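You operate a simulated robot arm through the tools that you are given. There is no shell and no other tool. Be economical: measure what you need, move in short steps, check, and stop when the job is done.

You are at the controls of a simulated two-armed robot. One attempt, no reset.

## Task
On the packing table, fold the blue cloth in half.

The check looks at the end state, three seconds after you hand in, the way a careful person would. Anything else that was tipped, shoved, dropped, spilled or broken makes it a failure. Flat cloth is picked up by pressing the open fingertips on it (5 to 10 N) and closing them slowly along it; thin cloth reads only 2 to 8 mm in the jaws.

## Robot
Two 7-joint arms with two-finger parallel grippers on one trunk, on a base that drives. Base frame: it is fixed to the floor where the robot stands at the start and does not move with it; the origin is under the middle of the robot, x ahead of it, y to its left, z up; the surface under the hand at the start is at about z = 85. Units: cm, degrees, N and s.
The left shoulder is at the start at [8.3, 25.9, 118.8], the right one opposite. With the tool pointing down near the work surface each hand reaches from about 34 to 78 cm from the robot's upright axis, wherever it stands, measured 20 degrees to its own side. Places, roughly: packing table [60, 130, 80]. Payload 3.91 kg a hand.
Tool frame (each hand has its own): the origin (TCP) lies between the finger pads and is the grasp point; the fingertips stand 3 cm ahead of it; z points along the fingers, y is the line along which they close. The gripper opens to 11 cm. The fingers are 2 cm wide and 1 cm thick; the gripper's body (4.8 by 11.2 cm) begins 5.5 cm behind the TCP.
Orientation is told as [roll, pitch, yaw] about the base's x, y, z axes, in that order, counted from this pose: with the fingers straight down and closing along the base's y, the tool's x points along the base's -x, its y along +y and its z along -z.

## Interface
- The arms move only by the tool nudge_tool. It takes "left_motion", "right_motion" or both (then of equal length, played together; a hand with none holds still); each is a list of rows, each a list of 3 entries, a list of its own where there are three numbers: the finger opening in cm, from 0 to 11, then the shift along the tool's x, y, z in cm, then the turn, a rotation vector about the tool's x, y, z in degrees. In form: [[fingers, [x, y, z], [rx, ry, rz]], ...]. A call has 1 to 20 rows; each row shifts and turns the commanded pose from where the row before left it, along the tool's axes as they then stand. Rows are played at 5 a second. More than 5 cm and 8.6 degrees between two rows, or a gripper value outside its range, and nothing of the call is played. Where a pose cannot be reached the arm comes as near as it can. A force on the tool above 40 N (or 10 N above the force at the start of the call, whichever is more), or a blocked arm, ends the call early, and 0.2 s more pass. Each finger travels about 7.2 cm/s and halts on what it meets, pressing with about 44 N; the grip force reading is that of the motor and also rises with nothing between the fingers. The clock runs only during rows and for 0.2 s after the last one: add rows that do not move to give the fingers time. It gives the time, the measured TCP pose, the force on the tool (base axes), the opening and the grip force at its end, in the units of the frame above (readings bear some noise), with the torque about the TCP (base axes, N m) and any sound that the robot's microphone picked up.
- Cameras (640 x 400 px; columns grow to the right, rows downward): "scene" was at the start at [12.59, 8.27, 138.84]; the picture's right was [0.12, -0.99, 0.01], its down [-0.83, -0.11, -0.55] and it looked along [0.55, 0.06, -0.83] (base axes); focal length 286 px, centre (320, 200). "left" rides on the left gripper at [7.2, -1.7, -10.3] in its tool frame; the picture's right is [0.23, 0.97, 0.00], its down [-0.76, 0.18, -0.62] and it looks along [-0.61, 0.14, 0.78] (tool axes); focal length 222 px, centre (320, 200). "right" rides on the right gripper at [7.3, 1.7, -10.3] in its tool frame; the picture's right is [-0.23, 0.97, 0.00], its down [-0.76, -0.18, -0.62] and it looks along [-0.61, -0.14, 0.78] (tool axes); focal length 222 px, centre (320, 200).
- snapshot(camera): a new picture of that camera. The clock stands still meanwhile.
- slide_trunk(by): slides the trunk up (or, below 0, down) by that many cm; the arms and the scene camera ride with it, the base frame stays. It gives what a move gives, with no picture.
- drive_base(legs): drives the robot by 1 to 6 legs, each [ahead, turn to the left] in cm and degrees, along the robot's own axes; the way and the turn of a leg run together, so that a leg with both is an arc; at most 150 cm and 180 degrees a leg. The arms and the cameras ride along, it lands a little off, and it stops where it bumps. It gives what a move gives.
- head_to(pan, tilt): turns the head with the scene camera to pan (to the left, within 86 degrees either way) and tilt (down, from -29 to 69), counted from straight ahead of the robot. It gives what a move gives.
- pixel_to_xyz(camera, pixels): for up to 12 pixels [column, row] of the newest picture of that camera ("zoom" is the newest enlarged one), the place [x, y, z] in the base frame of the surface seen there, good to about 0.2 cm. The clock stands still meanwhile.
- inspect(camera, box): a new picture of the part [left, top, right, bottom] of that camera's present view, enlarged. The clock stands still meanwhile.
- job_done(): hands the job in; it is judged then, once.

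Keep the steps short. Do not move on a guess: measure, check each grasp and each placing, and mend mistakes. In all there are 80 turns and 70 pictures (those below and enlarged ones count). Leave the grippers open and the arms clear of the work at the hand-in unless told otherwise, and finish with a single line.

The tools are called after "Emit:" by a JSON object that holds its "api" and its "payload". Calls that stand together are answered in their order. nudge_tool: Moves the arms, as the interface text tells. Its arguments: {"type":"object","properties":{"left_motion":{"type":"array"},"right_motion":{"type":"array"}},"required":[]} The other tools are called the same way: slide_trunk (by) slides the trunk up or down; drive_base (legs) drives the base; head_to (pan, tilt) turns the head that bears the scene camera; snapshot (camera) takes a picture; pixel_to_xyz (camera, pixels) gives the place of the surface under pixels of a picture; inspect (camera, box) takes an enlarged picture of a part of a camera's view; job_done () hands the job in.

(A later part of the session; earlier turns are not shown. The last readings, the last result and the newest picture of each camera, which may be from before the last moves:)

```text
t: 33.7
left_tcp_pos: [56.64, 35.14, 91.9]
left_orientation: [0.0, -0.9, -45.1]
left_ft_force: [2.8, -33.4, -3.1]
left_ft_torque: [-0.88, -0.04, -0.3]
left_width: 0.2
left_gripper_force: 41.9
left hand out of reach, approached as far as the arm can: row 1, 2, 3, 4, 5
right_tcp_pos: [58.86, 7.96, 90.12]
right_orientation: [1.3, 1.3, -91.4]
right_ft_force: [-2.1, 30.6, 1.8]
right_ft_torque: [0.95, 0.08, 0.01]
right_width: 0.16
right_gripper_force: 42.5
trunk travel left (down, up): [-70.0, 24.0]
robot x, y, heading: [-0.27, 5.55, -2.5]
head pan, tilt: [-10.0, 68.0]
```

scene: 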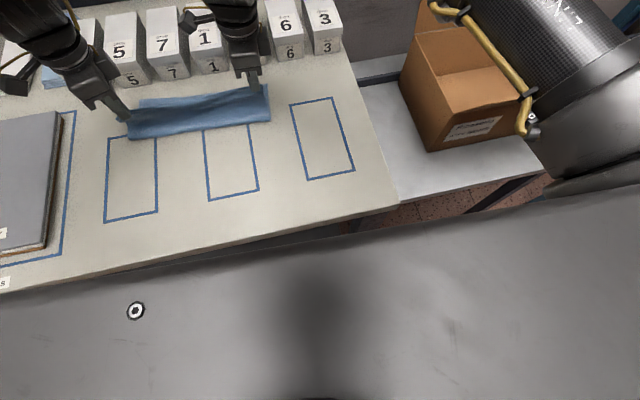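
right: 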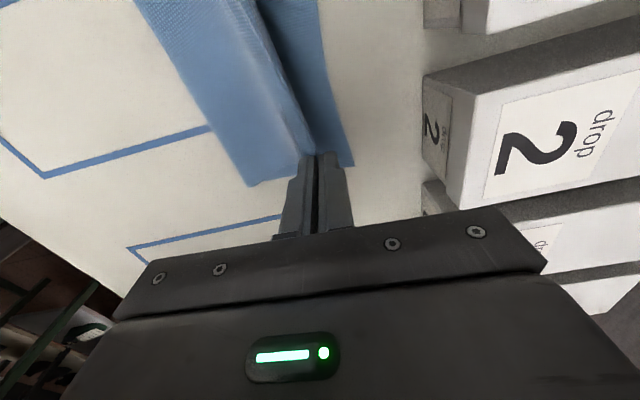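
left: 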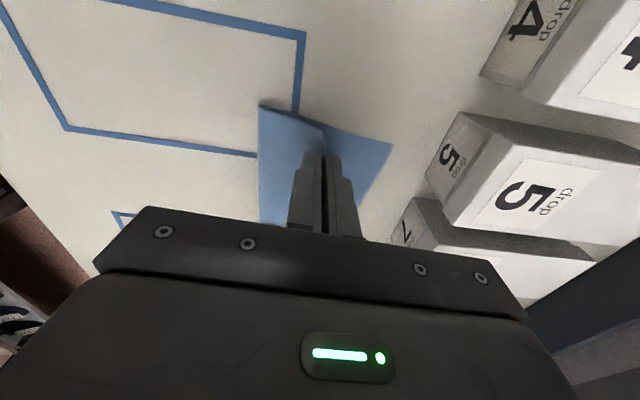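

Going lower is worse for the left arm: it pulled outward again. Since higher relative to the shoulder is easier, lowering the trunk should help. I'll raise and slacken both hands, then slide the trunk down 3 cm at a time so the hands stay at about the same height.

Emit:
{"api": "nudge_tool", "payload": {"left_motion": [[0, [0, -0.8, -0.8], [0, 0, 0]], [0, [0, -0.8, -0.9], [0, 0, 0]], [0, [0, -0.8, -0.9], [0, 0, 0]], [0, [0, 0, -0.7], [0, 0, 0]], [0, [0, 0, 0], [0, 0, 0]]], "right_motion": [[0, [0, -0.6, -1], [0, 0, 0]], [0, [0, -0.6, -1], [0, 0, 0]], [0, [0, -0.6, -1], [0, 0, 0]], [0, [0, -0.5, -1], [0, 0, 0]], [0, [0, 0, 0], [0, 0, 0]]]}}

Emit:
{"api": "slide_trunk", "payload": {"by": -3}}

Emit:
{"api": "nudge_tool", "payload": {"left_motion": [[0, [0, 0, -1], [0, 0, 0]], [0, [0, 0, -1], [0, 0, 0]], [0, [0, 0, -1], [0, 0, 0]], [0, [0, 0, 0], [0, 0, 0]]], "right_motion": [[0, [0, 0, -1], [0, 0, 0]], [0, [0, 0, -1], [0, 0, 0]], [0, [0, 0, -1], [0, 0, 0]], [0, [0, 0, 0], [0, 0, 0]]]}}

Emit:
{"api": "slide_trunk", "payload": {"by": -3}}

```text
t: 34.9
left_tcp_pos: [54.83, 33.86, 95.1]
left_orientation: [0.2, -0.3, -44.9]
left_ft_force: [1.1, -8.3, -0.3]
left_ft_torque: [-0.23, -0.01, -0.09]
left_width: 0.17
left_gripper_force: 41.9
right_tcp_pos: [56.64, 7.66, 94.12]
right_orientation: [1.3, 1.0, -91.7]
right_ft_force: [0.4, 8.3, 0.4]
right_ft_torque: [0.27, 0.02, -0.02]
right_width: 0.16
right_gripper_force: 41.5
trunk travel left (down, up): [-70.0, 24.0]
robot x, y, heading: [-0.26, 5.66, -2.9]
head pan, tilt: [-10.0, 68.0]
```

```text
t: 35.7
left_tcp_pos: [54.86, 33.72, 92.07]
left_orientation: [0.2, -0.3, -44.9]
left_ft_force: [-0.6, -6.7, -0.1]
left_ft_torque: [-0.17, 0.0, -0.08]
left_width: 0.16
left_gripper_force: 41.5
right_tcp_pos: [56.42, 7.71, 91.11]
right_orientation: [1.3, 0.8, -91.6]
right_ft_force: [-1.5, 7.1, -0.3]
right_ft_torque: [0.16, -0.03, -0.01]
right_width: 0.18
right_gripper_force: 41.3
trunk travel left (down, up): [-67.0, 27.0]
robot x, y, heading: [0.11, 5.84, -2.7]
head pan, tilt: [-10.0, 68.0]
```

```text
t: 36.7
left_tcp_pos: [54.86, 33.85, 95.02]
left_orientation: [0.2, -0.3, -44.9]
left_ft_force: [-0.4, -9.0, 0.0]
left_ft_torque: [-0.19, 0.03, -0.14]
left_width: 0.15
left_gripper_force: 41.9
right_tcp_pos: [56.48, 7.6, 94.1]
right_orientation: [1.2, 0.9, -91.7]
right_ft_force: [-0.1, 8.6, -0.6]
right_ft_torque: [0.27, -0.01, -0.01]
right_width: 0.19
right_gripper_force: 42.2
trunk travel left (down, up): [-67.0, 27.0]
robot x, y, heading: [0.35, 5.61, -2.7]
head pan, tilt: [-10.0, 68.0]
```

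```text
t: 37.4
left_tcp_pos: [54.64, 33.82, 92.04]
left_orientation: [0.2, -0.3, -44.9]
left_ft_force: [0.2, -7.6, -0.7]
left_ft_torque: [-0.22, 0.0, -0.08]
left_width: 0.18
left_gripper_force: 41.8
right_tcp_pos: [56.29, 7.65, 91.21]
right_orientation: [1.3, 0.8, -91.6]
right_ft_force: [0.2, 8.2, -0.1]
right_ft_torque: [0.25, -0.02, -0.05]
right_width: 0.19
right_gripper_force: 41.7
trunk travel left (down, up): [-64.0, 30.0]
robot x, y, heading: [0.03, 5.38, -2.4]
head pan, tilt: [-10.0, 68.0]
```

Now I'll test the left reach with the trunk 6 cm lower, moving +2 in x and −1 in y.

Emit:
{"api": "nudge_tool", "payload": {"left_motion": [[0, [-0.7, 0.24, 0], [0, 0, 0]], [0, [-0.7, 0.24, 0], [0, 0, 0]], [0, [-0.7, 0.24, 0], [0, 0, 0]], [0, [0, 0, 0], [0, 0, 0]]]}}

Emit:
{"api": "head_to", "payload": {"pan": 10, "tilt": 45}}

Emit:
{"api": "snapshot", "payload": {"camera": "scene"}}

```text
t: 38.4
left_tcp_pos: [56.9, 32.88, 92.03]
left_orientation: [0.2, -0.3, -44.9]
left_ft_force: [0.0, -0.4, -0.7]
left_ft_torque: [0.0, 0.03, -0.03]
left_width: 0.16
left_gripper_force: 41.7
right_tcp_pos: [56.38, 7.56, 91.19]
right_orientation: [1.3, 0.8, -91.7]
right_ft_force: [0.0, 0.5, 1.0]
right_ft_torque: [0.03, 0.03, -0.03]
right_width: 0.17
right_gripper_force: 41.8
trunk travel left (down, up): [-64.0, 30.0]
robot x, y, heading: [0.05, 5.3, -2.7]
head pan, tilt: [-10.0, 68.0]
```

```text
t: 39.3
left_tcp_pos: [56.92, 32.83, 92.02]
left_orientation: [0.2, -0.3, -44.8]
left_ft_force: [-0.8, 0.2, -0.5]
left_ft_torque: [0.04, 0.01, 0.01]
left_width: 0.17
left_gripper_force: 41.2
right_tcp_pos: [56.43, 7.73, 91.11]
right_orientation: [1.3, 0.8, -91.7]
right_ft_force: [0.2, 1.0, -0.1]
right_ft_torque: [-0.01, -0.03, 0.02]
right_width: 0.16
right_gripper_force: 41.8
trunk travel left (down, up): [-64.0, 30.0]
robot x, y, heading: [0.03, 5.75, -2.6]
head pan, tilt: [10.0, 45.0]
```

```text
40 pictures are left
```

scene: 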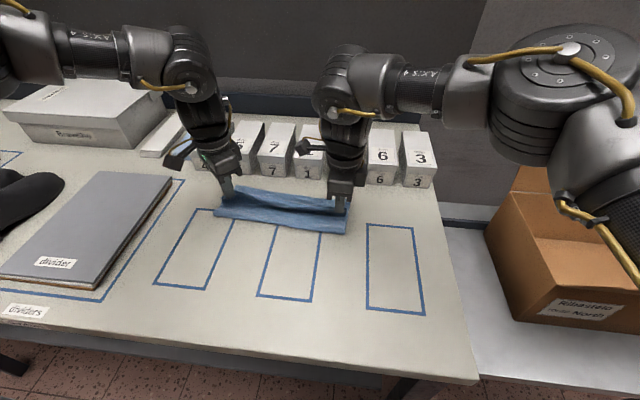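

That worked; the left reached (56.9, 32.8) with no tension. I'll lower the trunk another 6 cm in the same way.

Emit:
{"api": "nudge_tool", "payload": {"left_motion": [[0, [0, 0, -1], [0, 0, 0]], [0, [0, 0, -1], [0, 0, 0]], [0, [0, 0, -1], [0, 0, 0]], [0, [0, 0, 0], [0, 0, 0]]], "right_motion": [[0, [0, 0, -1], [0, 0, 0]], [0, [0, 0, -1], [0, 0, 0]], [0, [0, 0, -1], [0, 0, 0]], [0, [0, 0, 0], [0, 0, 0]]]}}

Emit:
{"api": "slide_trunk", "payload": {"by": -3}}

Emit:
{"api": "nudge_tool", "payload": {"left_motion": [[0, [0, 0, -1], [0, 0, 0]], [0, [0, 0, -1], [0, 0, 0]], [0, [0, 0, -1], [0, 0, 0]], [0, [0, 0, 0], [0, 0, 0]]], "right_motion": [[0, [0, 0, -1], [0, 0, 0]], [0, [0, 0, -1], [0, 0, 0]], [0, [0, 0, -1], [0, 0, 0]], [0, [0, 0, 0], [0, 0, 0]]]}}

Emit:
{"api": "slide_trunk", "payload": {"by": -3}}

```text
t: 40.3
left_tcp_pos: [56.71, 32.97, 94.99]
left_orientation: [0.1, -0.3, -45.0]
left_ft_force: [0.9, -0.5, -1.0]
left_ft_torque: [0.01, 0.03, 0.01]
left_width: 0.18
left_gripper_force: 41.7
right_tcp_pos: [56.39, 7.68, 93.98]
right_orientation: [1.3, 0.9, -91.7]
right_ft_force: [-0.5, 0.0, 0.6]
right_ft_torque: [0.04, 0.01, 0.01]
right_width: 0.2
right_gripper_force: 41.7
trunk travel left (down, up): [-64.0, 30.0]
robot x, y, heading: [0.16, 5.67, -2.7]
head pan, tilt: [10.0, 45.0]
```

```text
t: 41.0
left_tcp_pos: [56.75, 32.98, 91.96]
left_orientation: [0.1, -0.3, -44.8]
left_ft_force: [0.1, -0.2, 1.1]
left_ft_torque: [-0.03, -0.02, -0.02]
left_width: 0.17
left_gripper_force: 42.2
right_tcp_pos: [56.35, 7.73, 91.05]
right_orientation: [1.3, 0.9, -91.6]
right_ft_force: [0.8, -0.2, -0.2]
right_ft_torque: [-0.01, 0.02, 0.02]
right_width: 0.16
right_gripper_force: 41.8
trunk travel left (down, up): [-61.0, 33.0]
robot x, y, heading: [0.05, 5.86, -2.3]
head pan, tilt: [10.0, 45.0]
```

```text
t: 42.0
left_tcp_pos: [56.69, 32.91, 94.96]
left_orientation: [0.3, -0.3, -44.8]
left_ft_force: [0.7, -0.8, -0.1]
left_ft_torque: [-0.02, 0.02, -0.01]
left_width: 0.2
left_gripper_force: 41.7
right_tcp_pos: [56.3, 7.59, 93.97]
right_orientation: [1.3, 0.9, -91.6]
right_ft_force: [-0.6, 0.7, 0.5]
right_ft_torque: [0.05, -0.01, 0.0]
right_width: 0.17
right_gripper_force: 41.7
trunk travel left (down, up): [-61.0, 33.0]
robot x, y, heading: [0.26, 5.59, -2.6]
head pan, tilt: [10.0, 45.0]
```

```text
t: 42.8
left_tcp_pos: [56.45, 32.9, 91.96]
left_orientation: [0.2, -0.3, -44.8]
left_ft_force: [0.1, -0.2, 0.3]
left_ft_torque: [0.02, -0.03, -0.04]
left_width: 0.17
left_gripper_force: 41.5
right_tcp_pos: [56.18, 7.48, 91.07]
right_orientation: [1.3, 0.8, -91.7]
right_ft_force: [-0.5, 0.3, 0.1]
right_ft_torque: [0.01, -0.01, -0.01]
right_width: 0.17
right_gripper_force: 41.1
trunk travel left (down, up): [-58.0, 36.0]
robot x, y, heading: [0.32, 5.6, -2.6]
head pan, tilt: [10.0, 45.0]
```

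Trunk down 12 cm in total with both grips fine. Next I'll turn the left wrist back to −92 and look for the far corners again, since the pulling may have shifted the lower layer.

Emit:
{"api": "nudge_tool", "payload": {"left_motion": [[0, [0, 0, 0], [0, 0, 7.9]], [0, [0, 0, 0], [0, 0, 7.9]], [0, [0, 0, 0], [0, 0, 7.9]], [0, [0, 0, 0], [0, 0, 7.9]], [0, [0, 0, 0], [0, 0, 7.9]], [0, [0, 0, 0], [0, 0, 7.9]], [0, [0, 0, 0], [0, 0, 0]]]}}

Emit:
{"api": "inspect", "payload": {"camera": "scene", "box": [160, 140, 400, 290]}}

Emit:
{"api": "snapshot", "payload": {"camera": "left"}}

Emit:
{"api": "snapshot", "payload": {"camera": "right"}}

```text
t: 44.4
left_tcp_pos: [56.66, 32.83, 91.82]
left_orientation: [0.3, -0.1, -92.3]
left_ft_force: [0.5, -0.5, 0.1]
left_ft_torque: [-0.01, 0.01, 0.03]
left_width: 0.15
left_gripper_force: 40.9
right_tcp_pos: [56.3, 7.55, 91.0]
right_orientation: [1.3, 0.8, -91.7]
right_ft_force: [-0.4, 0.5, -0.9]
right_ft_torque: [0.0, -0.01, -0.01]
right_width: 0.16
right_gripper_force: 41.5
trunk travel left (down, up): [-58.0, 36.0]
robot x, y, heading: [0.3, 5.74, -2.5]
head pan, tilt: [10.0, 45.0]
```

```text
2.67 times, centred on (280, 215) of scene
```

zoom: 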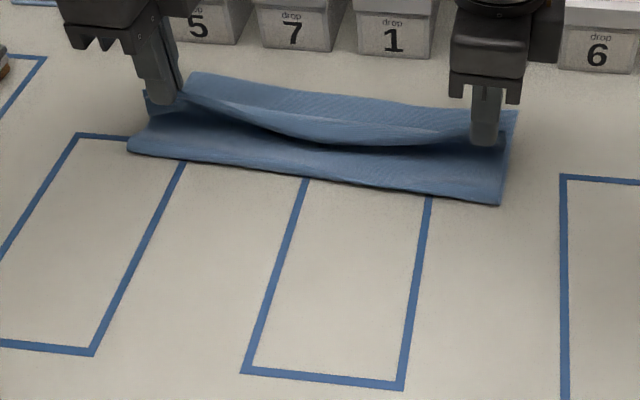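

```text
38 pictures are left
```

left: 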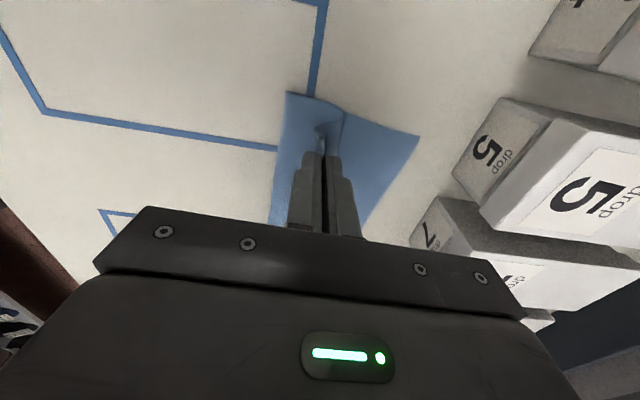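

```text
37 pictures are left
```

right: 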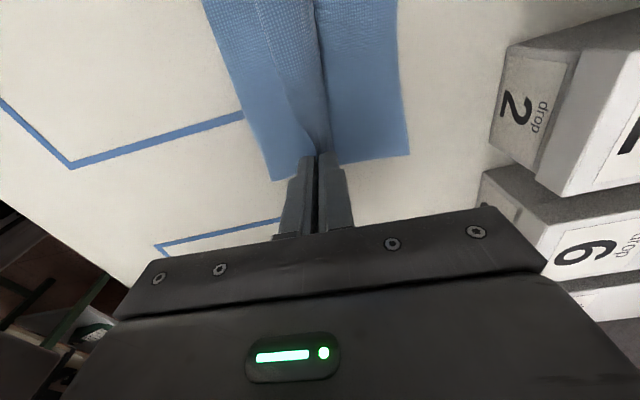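

Looks tidy. Measuring the lower layer's far corners and the fold line.

Emit:
{"api": "pixel_to_xyz", "payload": {"camera": "left", "pixels": [[418, 138], [380, 123], [345, 112], [287, 94], [318, 130]]}}

Emit:
{"api": "pixel_to_xyz", "payload": {"camera": "right", "pixels": [[407, 153], [402, 80], [340, 162], [273, 179], [310, 150]]}}

Emit:
{"api": "pixel_to_xyz", "payload": {"camera": "zoom", "pixels": [[130, 152], [495, 202], [310, 176], [195, 76], [512, 114]]}}

```text
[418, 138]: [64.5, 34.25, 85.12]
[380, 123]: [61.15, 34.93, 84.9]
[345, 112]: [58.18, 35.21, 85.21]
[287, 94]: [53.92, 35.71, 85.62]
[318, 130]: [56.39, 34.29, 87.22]
```

```text
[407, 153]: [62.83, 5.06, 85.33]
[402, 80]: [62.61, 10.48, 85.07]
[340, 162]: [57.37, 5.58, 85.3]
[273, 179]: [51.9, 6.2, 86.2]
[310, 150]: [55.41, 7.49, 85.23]
```

```text
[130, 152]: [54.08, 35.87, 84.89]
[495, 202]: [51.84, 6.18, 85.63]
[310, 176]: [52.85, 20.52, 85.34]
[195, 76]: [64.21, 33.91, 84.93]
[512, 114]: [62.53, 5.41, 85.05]
```

Lower layer far corners are (64.5, 34.2) and (62.9, 5.1), with a straight fold line at x≈54 (left) and 51.9 (right). I'll lay the edge forward so the fingertips reach x≈63.1 (left) and 61.7 (right), coming down to about 1.3 cm above the table.

Emit:
{"api": "nudge_tool", "payload": {"left_motion": [[0, [-0.05, 1.6, 0], [0, 0, 0]], [0, [-0.05, 1.6, 0.3], [0, 0, 0]], [0, [-0.05, 1.6, 0.6], [0, 0, 0]], [0, [-0.05, 1.0, 0.8], [0, 0, 0]], [0, [-0.05, 0.6, 0.8], [0, 0, 0]], [0, [0, 0, 0], [0, 0, 0]], [0, [0, 0, 0], [0, 0, 0]]], "right_motion": [[0, [-0.07, 1.4, 0], [0, 0, 0]], [0, [-0.07, 1.4, 0.2], [0, 0, 0]], [0, [-0.07, 1.3, 0.5], [0, 0, 0]], [0, [-0.07, 0.8, 0.6], [0, 0, 0]], [0, [-0.07, 0.5, 0.5], [0, 0, 0]], [0, [0, 0, 0], [0, 0, 0]], [0, [0, 0, 0], [0, 0, 0]]]}}

Emit:
{"api": "inspect", "payload": {"camera": "scene", "box": [160, 140, 400, 290]}}

Emit:
{"api": "snapshot", "payload": {"camera": "left"}}

Emit:
{"api": "snapshot", "payload": {"camera": "right"}}

```text
t: 46.0
left_tcp_pos: [60.03, 34.5, 89.81]
left_orientation: [0.5, -0.2, -92.4]
left_ft_force: [2.0, -27.8, -1.4]
left_ft_torque: [-0.78, -0.07, 0.07]
left_width: 0.18
left_gripper_force: 42.2
left hand out of reach, approached as far as the arm can: row 2, 3, 4, 5
right_tcp_pos: [61.62, 7.2, 89.28]
right_orientation: [1.3, 1.1, -91.4]
right_ft_force: [-1.8, 27.5, 0.6]
right_ft_torque: [0.8, 0.03, 0.03]
right_width: 0.17
right_gripper_force: 42.1
trunk travel left (down, up): [-58.0, 36.0]
robot x, y, heading: [0.03, 5.63, -2.8]
head pan, tilt: [10.0, 45.0]
```

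```text
2.67 times, centred on (280, 215) of scene
```

zoom: 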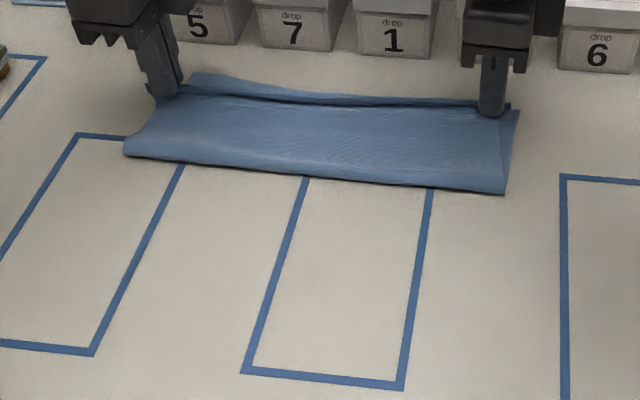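

```text
35 pictures are left
```

left: 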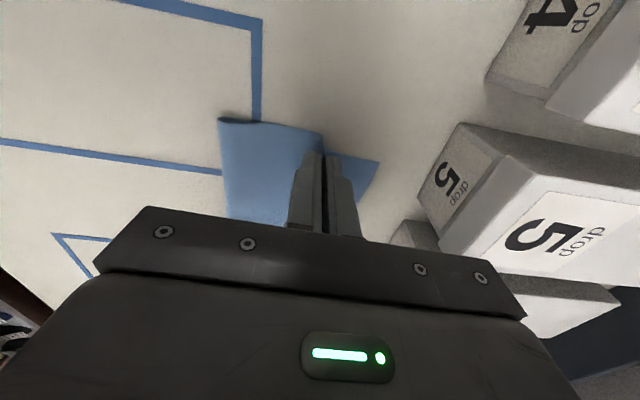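

```text
34 pictures are left
```

right: 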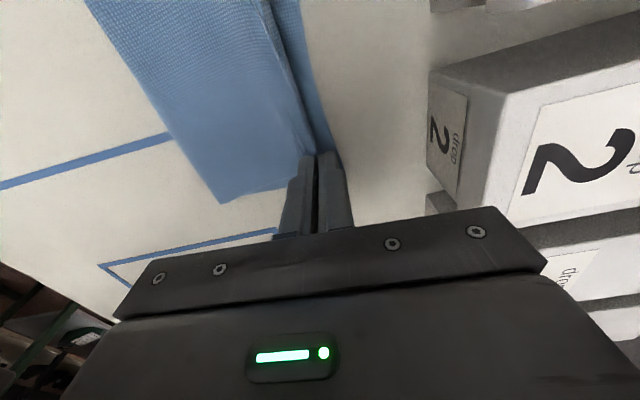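

The left got to x=60 this time, so lower trunk does extend its reach. I'll back off to slacken the cloth, then lower the trunk 9 cm more in stages.

First a check of how close the right arm is to the cardboard box.

Emit:
{"api": "nudge_tool", "payload": {"left_motion": [[0, [0, -0.8, -0.5], [0, 0, 0]], [0, [-0.3, -0.8, -0.8], [0, 0, 0]], [0, [-0.6, -0.7, -0.9], [0, 0, 0]], [0, [-0.6, 0, -0.9], [0, 0, 0]], [0, [0, 0, 0], [0, 0, 0]]], "right_motion": [[0, [0, -0.8, -0.5], [0, 0, 0]], [0, [0, -0.8, -0.8], [0, 0, 0]], [0, [0, -0.7, -0.9], [0, 0, 0]], [0, [0, 0, -0.9], [0, 0, 0]], [0, [0, 0, 0], [0, 0, 0]]]}}

Emit:
{"api": "head_to", "payload": {"pan": -25, "tilt": 45}}

Emit:
{"api": "snapshot", "payload": {"camera": "scene"}}

```text
t: 47.2
left_tcp_pos: [57.56, 33.36, 92.64]
left_orientation: [0.4, 0.0, -92.2]
left_ft_force: [0.8, -6.0, -1.2]
left_ft_torque: [-0.15, 0.0, 0.05]
left_width: 0.16
left_gripper_force: 41.9
right_tcp_pos: [59.37, 6.96, 92.43]
right_orientation: [1.3, 0.8, -91.7]
right_ft_force: [-0.5, 5.8, 0.0]
right_ft_torque: [0.16, -0.01, -0.01]
right_width: 0.18
right_gripper_force: 41.5
trunk travel left (down, up): [-58.0, 36.0]
robot x, y, heading: [-0.01, 5.5, -2.6]
head pan, tilt: [10.0, 45.0]
```

```text
t: 48.2
left_tcp_pos: [57.56, 33.25, 92.66]
left_orientation: [0.3, 0.0, -92.2]
left_ft_force: [-0.8, -3.0, 0.2]
left_ft_torque: [-0.1, 0.01, 0.03]
left_width: 0.18
left_gripper_force: 42.1
right_tcp_pos: [59.35, 7.07, 92.48]
right_orientation: [1.3, 1.0, -91.7]
right_ft_force: [-0.3, 3.4, 0.3]
right_ft_torque: [0.09, -0.01, 0.01]
right_width: 0.19
right_gripper_force: 41.6
trunk travel left (down, up): [-58.0, 36.0]
robot x, y, heading: [-0.11, 5.9, -2.8]
head pan, tilt: [-25.0, 45.0]
```

```text
33 pictures are left
```

scene: 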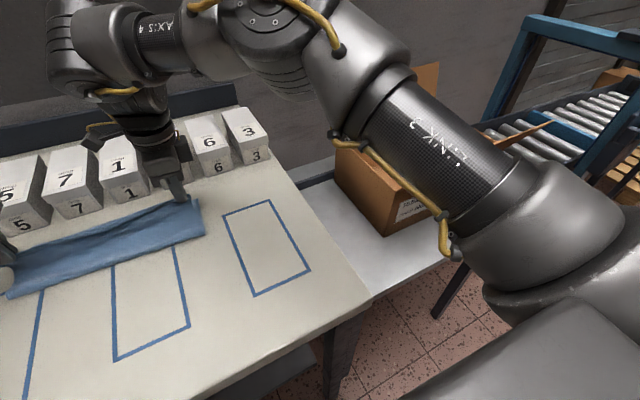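

Emit:
{"api": "pixel_to_xyz", "payload": {"camera": "scene", "pixels": [[355, 170], [410, 210], [430, 80], [545, 125], [440, 200], [380, 160], [345, 135], [320, 100], [445, 240]]}}

```text
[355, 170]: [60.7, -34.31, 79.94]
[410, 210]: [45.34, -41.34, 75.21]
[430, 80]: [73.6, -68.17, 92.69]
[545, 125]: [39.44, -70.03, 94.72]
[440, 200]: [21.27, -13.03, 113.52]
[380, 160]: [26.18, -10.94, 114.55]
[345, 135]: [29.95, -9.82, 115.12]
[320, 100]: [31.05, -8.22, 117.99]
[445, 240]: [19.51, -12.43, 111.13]
```

The right arm is at z≥111 and well away from the box, whose top is at about 95, so there's room to lower. Three more stages of −3 cm.

Emit:
{"api": "slide_trunk", "payload": {"by": -3}}

Emit:
{"api": "nudge_tool", "payload": {"left_motion": [[0, [0, 0, -1], [0, 0, 0]], [0, [0, 0, -1], [0, 0, 0]], [0, [0, 0, -1], [0, 0, 0]], [0, [0, 0, 0], [0, 0, 0]]], "right_motion": [[0, [0, 0, -1], [0, 0, 0]], [0, [0, 0, -1], [0, 0, 0]], [0, [0, 0, -1], [0, 0, 0]], [0, [0, 0, 0], [0, 0, 0]]]}}

Emit:
{"api": "slide_trunk", "payload": {"by": -3}}

Emit:
{"api": "nudge_tool", "payload": {"left_motion": [[0, [0, 0, -1], [0, 0, 0]], [0, [0, 0, -1], [0, 0, 0]], [0, [0, 0, -1], [0, 0, 0]], [0, [0, 0, 0], [0, 0, 0]]], "right_motion": [[0, [0, 0, -1], [0, 0, 0]], [0, [0, 0, -1], [0, 0, 0]], [0, [0, 0, -1], [0, 0, 0]], [0, [0, 0, 0], [0, 0, 0]]]}}

Emit:
{"api": "slide_trunk", "payload": {"by": -3}}

```text
t: 49.0
left_tcp_pos: [57.58, 33.15, 89.81]
left_orientation: [0.3, -0.1, -92.3]
left_ft_force: [-1.2, -3.3, -0.7]
left_ft_torque: [-0.07, 0.02, 0.03]
left_width: 0.17
left_gripper_force: 42.0
right_tcp_pos: [59.26, 7.06, 89.52]
right_orientation: [1.3, 1.0, -91.5]
right_ft_force: [-0.6, 3.2, 0.7]
right_ft_torque: [0.13, 0.0, 0.0]
right_width: 0.16
right_gripper_force: 42.1
trunk travel left (down, up): [-55.0, 39.0]
robot x, y, heading: [0.02, 5.79, -2.7]
head pan, tilt: [-25.0, 45.0]
```

```text
t: 50.0
left_tcp_pos: [57.5, 33.12, 92.83]
left_orientation: [0.4, -0.2, -92.4]
left_ft_force: [-0.7, -4.4, 0.0]
left_ft_torque: [-0.07, -0.01, 0.01]
left_width: 0.16
left_gripper_force: 41.8
right_tcp_pos: [59.31, 6.97, 92.31]
right_orientation: [1.3, 1.0, -91.6]
right_ft_force: [-0.6, 4.0, -0.4]
right_ft_torque: [0.11, -0.01, 0.01]
right_width: 0.15
right_gripper_force: 42.1
trunk travel left (down, up): [-55.0, 39.0]
robot x, y, heading: [0.05, 5.78, -2.8]
head pan, tilt: [-25.0, 45.0]
```

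```text
t: 50.7
left_tcp_pos: [57.48, 33.21, 89.84]
left_orientation: [0.5, -0.2, -92.1]
left_ft_force: [0.9, -3.9, 0.1]
left_ft_torque: [-0.1, -0.02, 0.05]
left_width: 0.17
left_gripper_force: 41.8
right_tcp_pos: [59.25, 7.06, 89.37]
right_orientation: [1.4, 0.9, -91.6]
right_ft_force: [-1.0, 4.4, -0.1]
right_ft_torque: [0.11, -0.03, -0.01]
right_width: 0.15
right_gripper_force: 41.6
trunk travel left (down, up): [-52.0, 42.0]
robot x, y, heading: [0.07, 5.34, -2.6]
head pan, tilt: [-25.0, 45.0]
```

```text
t: 51.7
left_tcp_pos: [56.96, 33.65, 92.57]
left_orientation: [0.6, -0.4, -92.2]
left_ft_force: [1.6, -12.7, -0.4]
left_ft_torque: [-0.35, -0.06, 0.06]
left_width: 0.17
left_gripper_force: 41.8
left hand out of reach, approached as far as the arm can: row 2, 3
right_tcp_pos: [59.08, 6.95, 92.32]
right_orientation: [1.3, 1.0, -91.5]
right_ft_force: [-1.2, 11.7, 0.0]
right_ft_torque: [0.38, 0.04, 0.01]
right_width: 0.16
right_gripper_force: 42.1
trunk travel left (down, up): [-52.0, 42.0]
robot x, y, heading: [-0.22, 5.63, -2.9]
head pan, tilt: [-25.0, 45.0]
```

```text
t: 52.5
left_tcp_pos: [56.79, 33.77, 89.61]
left_orientation: [0.8, -0.4, -92.3]
left_ft_force: [1.1, -13.4, -0.2]
left_ft_torque: [-0.36, -0.05, 0.03]
left_width: 0.15
left_gripper_force: 42.1
right_tcp_pos: [59.08, 7.02, 89.46]
right_orientation: [1.3, 1.0, -91.6]
right_ft_force: [-0.9, 13.8, 0.0]
right_ft_torque: [0.4, 0.02, 0.01]
right_width: 0.19
right_gripper_force: 41.7
trunk travel left (down, up): [-49.0, 45.0]
robot x, y, heading: [0.36, 6.0, -2.4]
head pan, tilt: [-25.0, 45.0]
```

Now the left hits a limit with its wrist at −92. Turning it to about −60 should help, so I'll turn it and then test +3 in x and −1.3 in y.

Emit:
{"api": "nudge_tool", "payload": {"left_motion": [[0, [-0.3, 0, 0], [0, 0, -8]], [0, [-0.3, 0, 0], [0, 0, -8]], [0, [0, 0, 0], [0, 0, -8]], [0, [0, 0, 0], [0, 0, -8]], [0, [-0.5, 0.5, -0.2], [0, 0, 0]], [0, [-0.5, 0.5, 0], [0, 0, 0]], [0, [-0.5, 0.5, 0], [0, 0, 0]], [0, [-0.5, 0.4, 0], [0, 0, 0]], [0, [0, 0, 0], [0, 0, 0]]]}}

```text
t: 54.5
left_tcp_pos: [57.43, 34.0, 88.82]
left_orientation: [0.4, -0.9, -60.3]
left_ft_force: [1.5, -17.2, -0.6]
left_ft_torque: [-0.49, -0.06, -0.15]
left_width: 0.18
left_gripper_force: 41.1
left hand out of reach, approached as far as the arm can: row 5, 6, 7, 8
right_tcp_pos: [59.1, 7.06, 89.39]
right_orientation: [1.2, 1.1, -91.5]
right_ft_force: [-0.4, 17.5, -0.2]
right_ft_torque: [0.51, 0.03, -0.01]
right_width: 0.16
right_gripper_force: 41.6
trunk travel left (down, up): [-49.0, 45.0]
robot x, y, heading: [-0.0, 5.78, -2.8]
head pan, tilt: [-25.0, 45.0]
```

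I'd rather see how the left arm is posed before trying again: whether it is stretched out or bent.

Emit:
{"api": "head_to", "payload": {"pan": 45, "tilt": 25}}

Emit:
{"api": "snapshot", "payload": {"camera": "scene"}}

```text
t: 55.9
left_tcp_pos: [57.55, 33.83, 88.89]
left_orientation: [0.3, -0.8, -60.3]
left_ft_force: [0.3, -18.5, 1.2]
left_ft_torque: [-0.55, -0.01, -0.14]
left_width: 0.15
left_gripper_force: 41.5
right_tcp_pos: [59.09, 6.92, 89.34]
right_orientation: [1.3, 0.9, -91.6]
right_ft_force: [-1.0, 19.8, 0.1]
right_ft_torque: [0.51, 0.0, 0.06]
right_width: 0.16
right_gripper_force: 42.0
trunk travel left (down, up): [-49.0, 45.0]
robot x, y, heading: [0.36, 5.65, -2.5]
head pan, tilt: [45.0, 25.0]
```

```text
32 pictures are left
```

scene: 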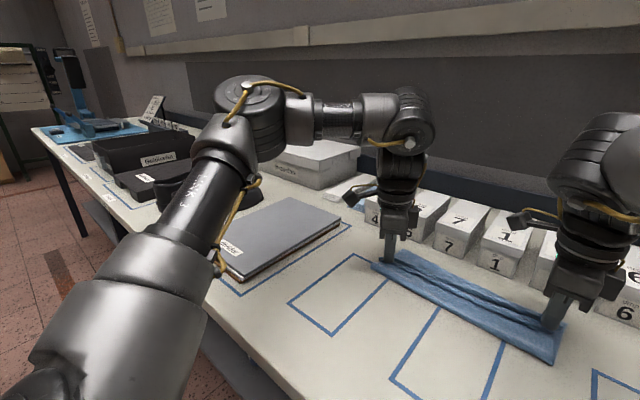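

The left elbow is bent far out to the side, so the arm isn't stretched; it can't swing further inward. Turning the robot slightly to the right would move the target outward relative to that arm.

I'll slacken the cloth, raise the trunk 3 cm, then turn the base −2° and move both hands back +2 cm in y as a first small trial.

Emit:
{"api": "nudge_tool", "payload": {"left_motion": [[0, [-0.1, -0.5, 0], [0, 0, 0]], [0, [-0.1, -0.5, 0], [0, 0, 0]], [0, [-0.1, -0.4, 0], [0, 0, 0]], [0, [0, 0, 0], [0, 0, 0]]], "right_motion": [[0, [0.3, -0.4, 0], [0, 0, 0]], [0, [0.3, -0.4, 0], [0, 0, 0]], [0, [0.3, -0.4, 0], [0, 0, 0]], [0, [0, 0, 0], [0, 0, 0]]]}}

Emit:
{"api": "slide_trunk", "payload": {"by": 3}}

Emit:
{"api": "drive_base", "payload": {"legs": [[0, -2]]}}

```text
t: 56.9
left_tcp_pos: [56.48, 32.94, 88.72]
left_orientation: [0.3, -0.6, -60.2]
left_ft_force: [0.3, 0.0, 0.1]
left_ft_torque: [-0.02, 0.01, -0.05]
left_width: 0.19
left_gripper_force: 41.6
right_tcp_pos: [58.09, 7.83, 89.29]
right_orientation: [1.3, 0.9, -91.6]
right_ft_force: [-0.7, 0.9, -1.3]
right_ft_torque: [0.02, -0.01, 0.0]
right_width: 0.16
right_gripper_force: 41.9
trunk travel left (down, up): [-49.0, 45.0]
robot x, y, heading: [0.25, 5.64, -2.8]
head pan, tilt: [45.0, 25.0]
```

```text
t: 57.6
left_tcp_pos: [56.56, 33.06, 91.75]
left_orientation: [0.3, -0.5, -60.2]
left_ft_force: [-0.2, 0.0, 0.6]
left_ft_torque: [0.01, -0.01, -0.03]
left_width: 0.15
left_gripper_force: 41.2
right_tcp_pos: [58.01, 7.97, 92.26]
right_orientation: [1.3, 0.8, -91.7]
right_ft_force: [-0.8, -0.5, -0.1]
right_ft_torque: [0.03, 0.0, 0.02]
right_width: 0.16
right_gripper_force: 41.8
trunk travel left (down, up): [-52.0, 42.0]
robot x, y, heading: [0.0, 5.88, -3.0]
head pan, tilt: [45.0, 25.0]
```

```text
t: 58.4
left_tcp_pos: [57.29, 31.14, 91.83]
left_orientation: [0.2, -0.7, -62.2]
left_ft_force: [-0.4, 0.0, -0.5]
left_ft_torque: [-0.01, 0.01, 0.01]
left_width: 0.18
left_gripper_force: 41.6
right_tcp_pos: [58.01, 5.95, 92.38]
right_orientation: [1.3, 0.8, -93.6]
right_ft_force: [-0.3, 0.0, -0.2]
right_ft_torque: [0.0, -0.02, 0.02]
right_width: 0.18
right_gripper_force: 41.7
trunk travel left (down, up): [-52.0, 42.0]
robot x, y, heading: [0.04, 6.0, -4.5]
head pan, tilt: [45.0, 25.0]
```

The base turned cleanly with the cloth slack. I'll keep going: hands +3 y then base −3°, twice.

Emit:
{"api": "nudge_tool", "payload": {"left_motion": [[0, [0.88, 0.47, 0], [0, 0, 0]], [0, [0.88, 0.47, 0], [0, 0, 0]], [0, [0.88, 0.47, 0], [0, 0, 0]], [0, [0, 0, 0], [0, 0, 0]]], "right_motion": [[0, [1, -0.06, 0], [0, 0, 0]], [0, [1, -0.06, 0], [0, 0, 0]], [0, [1, -0.06, 0], [0, 0, 0]], [0, [0, 0, 0], [0, 0, 0]]]}}

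Emit:
{"api": "drive_base", "payload": {"legs": [[0, -3]]}}

Emit:
{"api": "nudge_tool", "payload": {"left_motion": [[0, [0.9, 0.42, 0], [0, 0, 0]], [0, [0.9, 0.42, 0], [0, 0, 0]], [0, [0.9, 0.42, 0], [0, 0, 0]], [0, [0, 0, 0], [0, 0, 0]]], "right_motion": [[0, [1, -0.1, 0], [0, 0, 0]], [0, [1, -0.1, 0], [0, 0, 0]], [0, [1, -0.1, 0], [0, 0, 0]], [0, [0, 0, 0], [0, 0, 0]]]}}

Emit:
{"api": "drive_base", "payload": {"legs": [[0, -3]]}}

```text
t: 59.4
left_tcp_pos: [57.48, 34.09, 91.87]
left_orientation: [0.3, -0.6, -62.2]
left_ft_force: [0.2, 0.5, -0.3]
left_ft_torque: [-0.02, 0.04, -0.03]
left_width: 0.17
left_gripper_force: 41.7
right_tcp_pos: [58.08, 8.89, 92.41]
right_orientation: [1.4, 1.1, -93.7]
right_ft_force: [0.1, -0.9, 0.0]
right_ft_torque: [0.01, -0.01, 0.02]
right_width: 0.16
right_gripper_force: 41.0
trunk travel left (down, up): [-52.0, 42.0]
robot x, y, heading: [-0.03, 5.73, -4.7]
head pan, tilt: [45.0, 25.0]
```

```text
t: 60.2
left_tcp_pos: [58.86, 31.1, 91.87]
left_orientation: [0.4, -0.6, -65.2]
left_ft_force: [-0.4, 0.2, -0.4]
left_ft_torque: [0.0, 0.02, 0.02]
left_width: 0.16
left_gripper_force: 41.1
right_tcp_pos: [58.11, 5.99, 92.26]
right_orientation: [1.2, 0.8, -96.5]
right_ft_force: [0.1, -0.2, -0.4]
right_ft_torque: [-0.01, 0.01, 0.0]
right_width: 0.18
right_gripper_force: 42.2
trunk travel left (down, up): [-52.0, 42.0]
robot x, y, heading: [0.48, 5.59, -7.6]
head pan, tilt: [45.0, 25.0]
```

```text
t: 61.2
left_tcp_pos: [58.86, 33.75, 91.84]
left_orientation: [0.3, -0.9, -65.6]
left_ft_force: [-0.7, -39.0, 1.4]
left_ft_torque: [-1.13, 0.04, -0.21]
left_width: 0.17
left_gripper_force: 41.5
right_tcp_pos: [58.54, 6.11, 92.83]
right_orientation: [0.6, 2.4, -98.0]
right_ft_force: [1.3, 38.7, -1.5]
right_ft_torque: [1.08, -0.02, 0.07]
right_width: 0.15
right_gripper_force: 41.8
right hand out of reach, approached as far as the arm can: row 2, 3
trunk travel left (down, up): [-52.0, 42.0]
robot x, y, heading: [0.36, 5.84, -7.7]
head pan, tilt: [45.0, 25.0]
```

```text
t: 62.0
left_tcp_pos: [60.34, 30.75, 91.85]
left_orientation: [0.3, -1.1, -68.6]
left_ft_force: [-4.2, -38.4, 1.8]
left_ft_torque: [-1.13, 0.07, -0.21]
left_width: 0.16
left_gripper_force: 41.6
right_tcp_pos: [58.51, 3.05, 92.89]
right_orientation: [0.8, 2.4, -100.8]
right_ft_force: [2.6, 38.7, -2.3]
right_ft_torque: [1.09, -0.1, 0.05]
right_width: 0.17
right_gripper_force: 42.1
trunk travel left (down, up): [-52.0, 42.0]
robot x, y, heading: [0.16, 5.46, -10.7]
head pan, tilt: [45.0, 25.0]
```

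Now the right arm has reached its own inward limit and the cloth is tight at 39 N. The grips still hold. So the two hands need different headings, and I'll place them one at a time.

1. Slacken the cloth by moving the left −y.
2. Turn the base back +2.5°.
3. Place and release the left corner.
4. Turn back further and place the right.

Emit:
{"api": "nudge_tool", "payload": {"left_motion": [[0, [-0.7, -0.3, 0], [0, 0, 0]], [0, [-0.7, -0.3, 0], [0, 0, 0]], [0, [-0.7, -0.3, 0], [0, 0, 0]], [0, [0, 0, 0], [0, 0, 0]]]}}

Emit:
{"api": "drive_base", "payload": {"legs": [[0, 2.5]]}}

Emit:
{"api": "head_to", "payload": {"pan": 15, "tilt": 45}}

Emit:
{"api": "snapshot", "payload": {"camera": "scene"}}

Emit:
{"api": "snapshot", "payload": {"camera": "left"}}

Emit:
{"api": "snapshot", "payload": {"camera": "right"}}

```text
t: 63.0
left_tcp_pos: [60.3, 28.43, 91.89]
left_orientation: [0.4, -1.0, -68.4]
left_ft_force: [1.3, 0.3, 0.4]
left_ft_torque: [0.0, -0.02, 0.0]
left_width: 0.19
left_gripper_force: 42.0
right_tcp_pos: [58.6, 2.85, 92.83]
right_orientation: [0.9, 2.5, -101.1]
right_ft_force: [-0.2, 0.5, -0.1]
right_ft_torque: [0.02, 0.0, 0.0]
right_width: 0.17
right_gripper_force: 41.9
trunk travel left (down, up): [-52.0, 42.0]
robot x, y, heading: [0.45, 5.6, -10.5]
head pan, tilt: [45.0, 25.0]
```

```text
t: 63.8
left_tcp_pos: [59.23, 30.85, 91.94]
left_orientation: [0.4, -1.0, -66.1]
left_ft_force: [0.4, -1.0, -0.2]
left_ft_torque: [-0.01, -0.03, -0.01]
left_width: 0.18
left_gripper_force: 41.3
right_tcp_pos: [58.58, 5.29, 92.86]
right_orientation: [0.6, 2.6, -98.6]
right_ft_force: [-0.5, 0.7, -0.1]
right_ft_torque: [-0.03, -0.02, 0.04]
right_width: 0.16
right_gripper_force: 41.3
trunk travel left (down, up): [-52.0, 42.0]
robot x, y, heading: [-0.06, 5.96, -8.3]
head pan, tilt: [45.0, 25.0]
```

```text
t: 64.8
left_tcp_pos: [59.26, 30.99, 91.9]
left_orientation: [0.3, -1.0, -66.2]
left_ft_force: [0.1, -0.1, 0.2]
left_ft_torque: [0.04, 0.0, -0.04]
left_width: 0.17
left_gripper_force: 41.4
right_tcp_pos: [58.61, 5.31, 92.76]
right_orientation: [0.7, 2.6, -98.6]
right_ft_force: [0.2, 0.1, 0.6]
right_ft_torque: [-0.01, 0.02, 0.01]
right_width: 0.17
right_gripper_force: 41.5
trunk travel left (down, up): [-52.0, 42.0]
robot x, y, heading: [-0.11, 5.65, -8.1]
head pan, tilt: [15.0, 45.0]
```

```text
31 pictures are left
```

scene: 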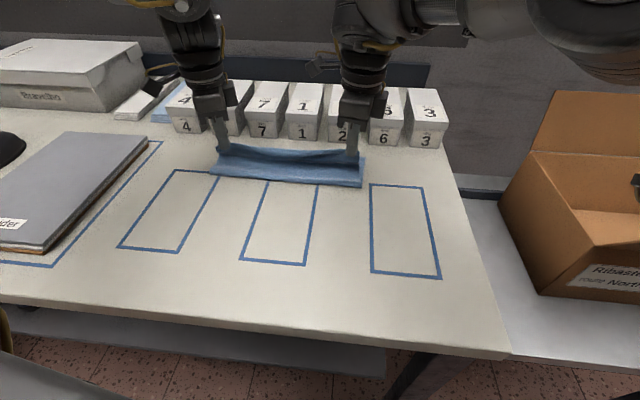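

```text
30 pictures are left
```

left: 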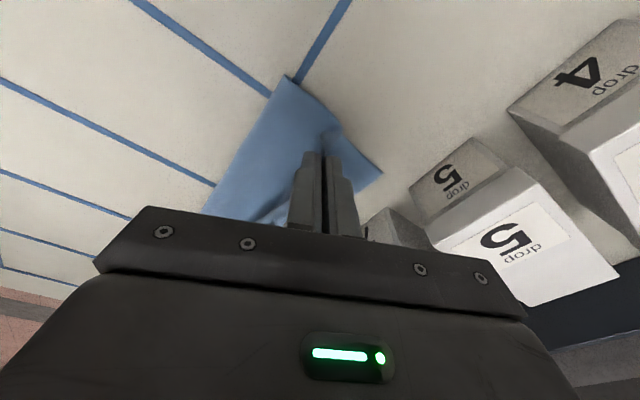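

```text
29 pictures are left
```

right: 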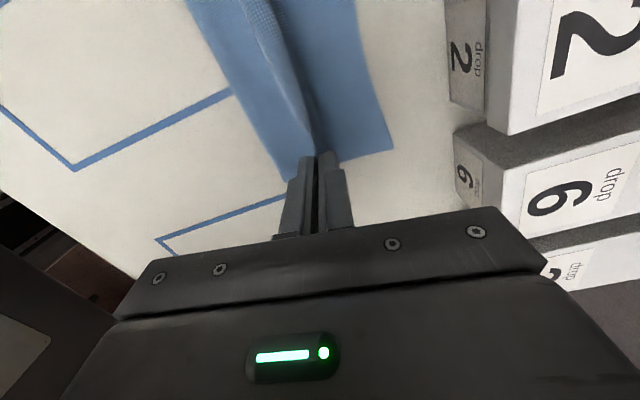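

Slack again. Re-measuring the lower layer's corners.

Emit:
{"api": "pixel_to_xyz", "payload": {"camera": "left", "pixels": [[380, 173], [288, 78], [345, 125], [210, 205]]}}

Emit:
{"api": "pixel_to_xyz", "payload": {"camera": "right", "pixels": [[391, 147], [372, 80], [293, 180], [350, 160]]}}

Emit:
{"api": "pixel_to_xyz", "payload": {"camera": "scene", "pixels": [[212, 174], [360, 184], [290, 178], [363, 155]]}}

```text
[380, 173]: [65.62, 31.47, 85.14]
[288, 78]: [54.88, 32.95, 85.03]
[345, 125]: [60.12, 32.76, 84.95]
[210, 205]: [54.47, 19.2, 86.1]
```

```text
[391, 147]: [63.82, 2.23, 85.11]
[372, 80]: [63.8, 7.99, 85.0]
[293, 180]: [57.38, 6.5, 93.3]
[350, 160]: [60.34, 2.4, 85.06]
```

```text
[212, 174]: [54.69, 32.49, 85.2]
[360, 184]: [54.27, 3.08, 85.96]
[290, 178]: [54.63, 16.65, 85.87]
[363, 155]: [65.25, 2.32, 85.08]
```

The whole cloth shifted about 3 cm toward −y and 1 cm toward +x while tight, which is fine. The lower layer's far corners are now (65.6, 31.5) and (63.9, 2.2).

So the fingertip targets are left (64.3, 29.7) and right (62.7, 4.2). I'll move both there together in small steps.

Emit:
{"api": "nudge_tool", "payload": {"left_motion": [[0, [-0.54, 0.67, 0], [0, 0, 0]], [0, [-0.54, 0.67, 0.2], [0, 0, 0]], [0, [-0.54, 0.67, 0.3], [0, 0, 0]], [0, [-0.54, 0.67, 0.4], [0, 0, 0]], [0, [-0.54, 0.67, 0.5], [0, 0, 0]], [0, [-0.54, 0.67, 0.5], [0, 0, 0]], [0, [0, 0, 0], [0, 0, 0]]], "right_motion": [[0, [-0.08, 0.7, 0], [0, 0, 0]], [0, [-0.08, 0.7, 0.3], [0, 0, 0]], [0, [-0.08, 0.7, 0.5], [0, 0, 0]], [0, [-0.08, 0.7, 0.6], [0, 0, 0]], [0, [-0.08, 0.7, 0.7], [0, 0, 0]], [0, [-0.08, 0.7, 0.7], [0, 0, 0]], [0, [0, 0, 0], [0, 0, 0]]]}}

```text
t: 66.4
left_tcp_pos: [62.96, 30.18, 89.49]
left_orientation: [0.5, -1.3, -66.2]
left_ft_force: [-1.3, -11.1, 0.5]
left_ft_torque: [-0.33, 0.02, -0.07]
left_width: 0.17
left_gripper_force: 42.2
left hand out of reach, approached as far as the arm can: row 4, 5, 6
right_tcp_pos: [62.48, 3.64, 90.14]
right_orientation: [0.8, 3.2, -99.0]
right_ft_force: [0.0, 10.8, 0.8]
right_ft_torque: [0.26, -0.02, 0.06]
right_width: 0.18
right_gripper_force: 41.9
right hand out of reach, approached as far as the arm can: row 6
trunk travel left (down, up): [-52.0, 42.0]
robot x, y, heading: [0.01, 5.61, -8.2]
head pan, tilt: [15.0, 45.0]
```

Very close now: left (63.0, 30.2) and right (62.5, 3.6), with mild tension. Checking how the edges line up.

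Emit:
{"api": "inspect", "payload": {"camera": "scene", "box": [180, 90, 420, 240]}}

Emit:
{"api": "snapshot", "payload": {"camera": "left"}}

Emit:
{"api": "snapshot", "payload": {"camera": "right"}}

```text
2.67 times, centred on (300, 165) of scene
```

zoom: 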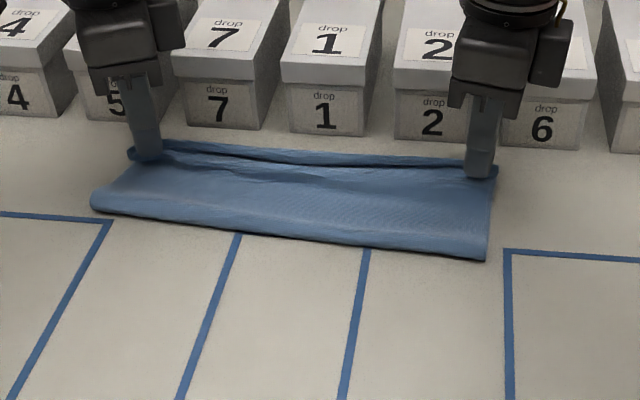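

```text
27 pictures are left
```

left: 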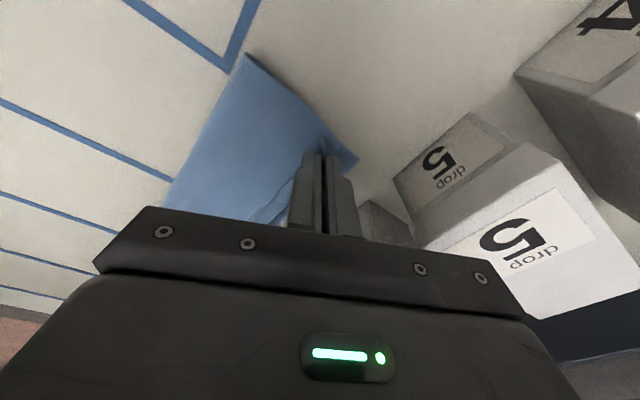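

```text
26 pictures are left
```

right: 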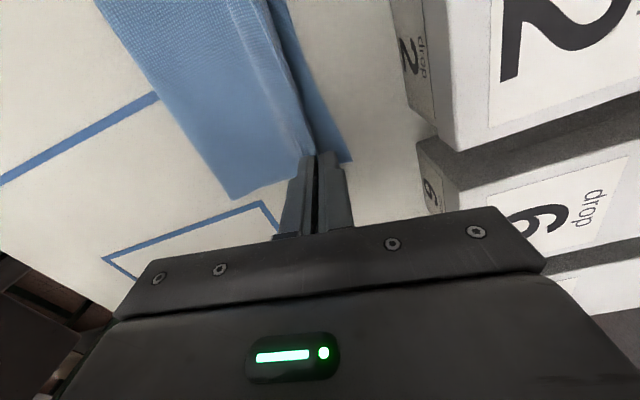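

Emit:
{"api": "pixel_to_xyz", "payload": {"camera": "left", "pixels": [[356, 159], [335, 135], [246, 57], [310, 130]]}}

Emit:
{"api": "pixel_to_xyz", "payload": {"camera": "right", "pixels": [[350, 159], [330, 100], [230, 198], [295, 100], [280, 40]]}}

Emit:
{"api": "pixel_to_xyz", "payload": {"camera": "zoom", "pixels": [[95, 207], [484, 258], [290, 150], [290, 160], [400, 155], [495, 168], [132, 150]]}}

```text
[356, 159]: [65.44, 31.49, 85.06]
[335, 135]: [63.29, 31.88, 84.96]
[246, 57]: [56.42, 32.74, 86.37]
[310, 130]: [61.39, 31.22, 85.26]
```

```text
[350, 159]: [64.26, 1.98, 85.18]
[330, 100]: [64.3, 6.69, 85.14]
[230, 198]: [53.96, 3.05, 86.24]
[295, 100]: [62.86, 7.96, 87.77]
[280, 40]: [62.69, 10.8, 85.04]
```

```text
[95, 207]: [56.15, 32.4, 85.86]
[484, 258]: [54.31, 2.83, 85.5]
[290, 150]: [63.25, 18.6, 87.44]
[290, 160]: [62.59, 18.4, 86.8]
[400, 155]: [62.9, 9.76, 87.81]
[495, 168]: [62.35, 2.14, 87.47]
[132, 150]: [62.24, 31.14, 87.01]
```

The jaws hold about 2.4 cm of the edge, so once it unbends forward from x≈63/62.5 it should land on the far edge at 65.4/64.3. That's the right place. I'll lower the right 0.6 cm to match the left, then use the trunk to bring both tips down onto the cloth.

Emit:
{"api": "nudge_tool", "payload": {"right_motion": [[0, [0, 0, 0.3], [0, 0, 0]], [0, [0, 0, 0.3], [0, 0, 0]], [0, [0, 0, 0], [0, 0, 0]]]}}

Emit:
{"api": "slide_trunk", "payload": {"by": -1.1}}

```text
t: 67.2
left_tcp_pos: [63.02, 30.26, 89.5]
left_orientation: [0.5, -1.1, -66.1]
left_ft_force: [0.1, -11.0, 0.0]
left_ft_torque: [-0.34, 0.04, -0.05]
left_width: 0.14
left_gripper_force: 41.7
right_tcp_pos: [62.33, 3.59, 89.59]
right_orientation: [0.8, 2.9, -99.0]
right_ft_force: [0.3, 10.4, 0.7]
right_ft_torque: [0.34, 0.02, -0.02]
right_width: 0.16
right_gripper_force: 41.8
trunk travel left (down, up): [-52.0, 42.0]
robot x, y, heading: [0.31, 5.51, -8.1]
head pan, tilt: [15.0, 45.0]
```

```text
t: 67.8
left_tcp_pos: [62.89, 30.33, 88.37]
left_orientation: [0.4, -1.4, -66.1]
left_ft_force: [0.1, -11.1, -0.2]
left_ft_torque: [-0.34, 0.03, -0.09]
left_width: 0.14
left_gripper_force: 42.1
right_tcp_pos: [62.35, 3.62, 88.54]
right_orientation: [0.7, 2.8, -99.0]
right_ft_force: [0.8, 11.5, -0.3]
right_ft_torque: [0.31, -0.04, 0.01]
right_width: 0.16
right_gripper_force: 41.7
trunk travel left (down, up): [-50.9, 43.1]
robot x, y, heading: [0.23, 5.91, -7.8]
head pan, tilt: [15.0, 45.0]
```

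The tips are just touching. I'll open both a little, to 1.5 cm, then lift straight up with the trunk so nothing drags.

Emit:
{"api": "nudge_tool", "payload": {"left_motion": [[0.5, [0, 0, 0], [0, 0, 0]], [1, [0, 0, 0], [0, 0, 0]], [1.5, [0, 0, 0], [0, 0, 0]], [1.5, [0, 0, 0], [0, 0, 0]], [1.5, [0, 0, 0], [0, 0, 0]]], "right_motion": [[0.5, [0, 0, 0], [0, 0, 0]], [1, [0, 0, 0], [0, 0, 0]], [1.5, [0, 0, 0], [0, 0, 0]], [1.5, [0, 0, 0], [0, 0, 0]], [1.5, [0, 0, 0], [0, 0, 0]]]}}

Emit:
{"api": "slide_trunk", "payload": {"by": 5}}

Emit:
{"api": "inspect", "payload": {"camera": "scene", "box": [180, 90, 420, 240]}}

Emit:
{"api": "snapshot", "payload": {"camera": "left"}}

Emit:
{"api": "snapshot", "payload": {"camera": "right"}}

```text
t: 69.0
left_tcp_pos: [62.99, 30.46, 88.42]
left_orientation: [0.5, -1.2, -66.1]
left_ft_force: [1.0, 0.3, -0.4]
left_ft_torque: [0.02, 0.01, -0.03]
left_width: 1.53
left_gripper_force: 0.0
right_tcp_pos: [62.54, 3.55, 88.4]
right_orientation: [0.7, 2.9, -99.0]
right_ft_force: [0.2, 0.4, -0.7]
right_ft_torque: [-0.01, -0.01, 0.01]
right_width: 1.52
right_gripper_force: 0.0
trunk travel left (down, up): [-50.9, 43.1]
robot x, y, heading: [0.32, 5.9, -8.2]
head pan, tilt: [15.0, 45.0]
```

```text
t: 69.9
left_tcp_pos: [63.14, 30.44, 93.43]
left_orientation: [0.4, -1.2, -66.1]
left_ft_force: [-0.3, 0.4, -0.3]
left_ft_torque: [0.0, 0.01, 0.0]
left_width: 1.48
left_gripper_force: 0.0
right_tcp_pos: [62.33, 3.52, 93.61]
right_orientation: [0.7, 2.9, -98.9]
right_ft_force: [0.5, 0.1, 0.0]
right_ft_torque: [-0.04, -0.01, 0.04]
right_width: 1.48
right_gripper_force: 0.1
trunk travel left (down, up): [-55.9, 38.1]
robot x, y, heading: [-0.0, 5.84, -8.0]
head pan, tilt: [15.0, 45.0]
```

```text
2.67 times, centred on (300, 165) of scene
```

zoom: 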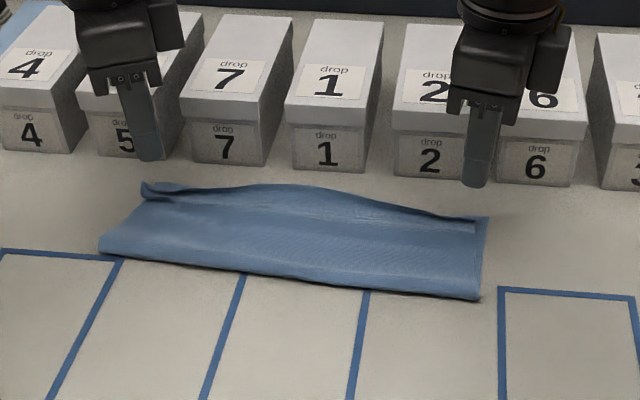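

```text
24 pictures are left
```

left: 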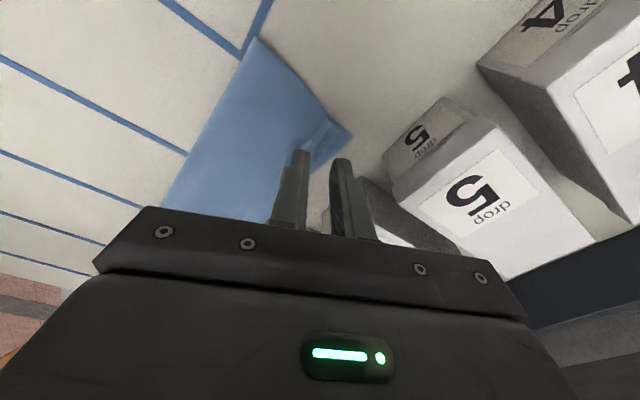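

```text
23 pictures are left
```

right: 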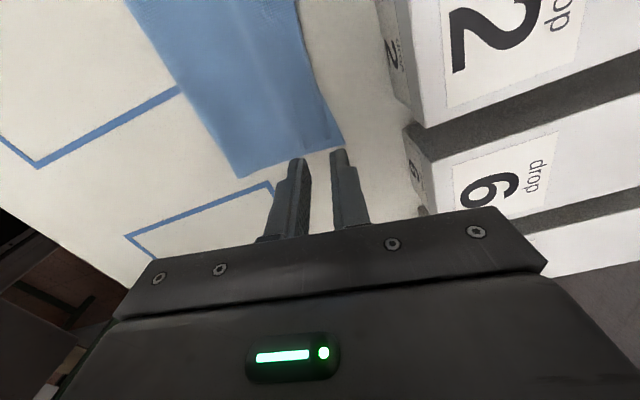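

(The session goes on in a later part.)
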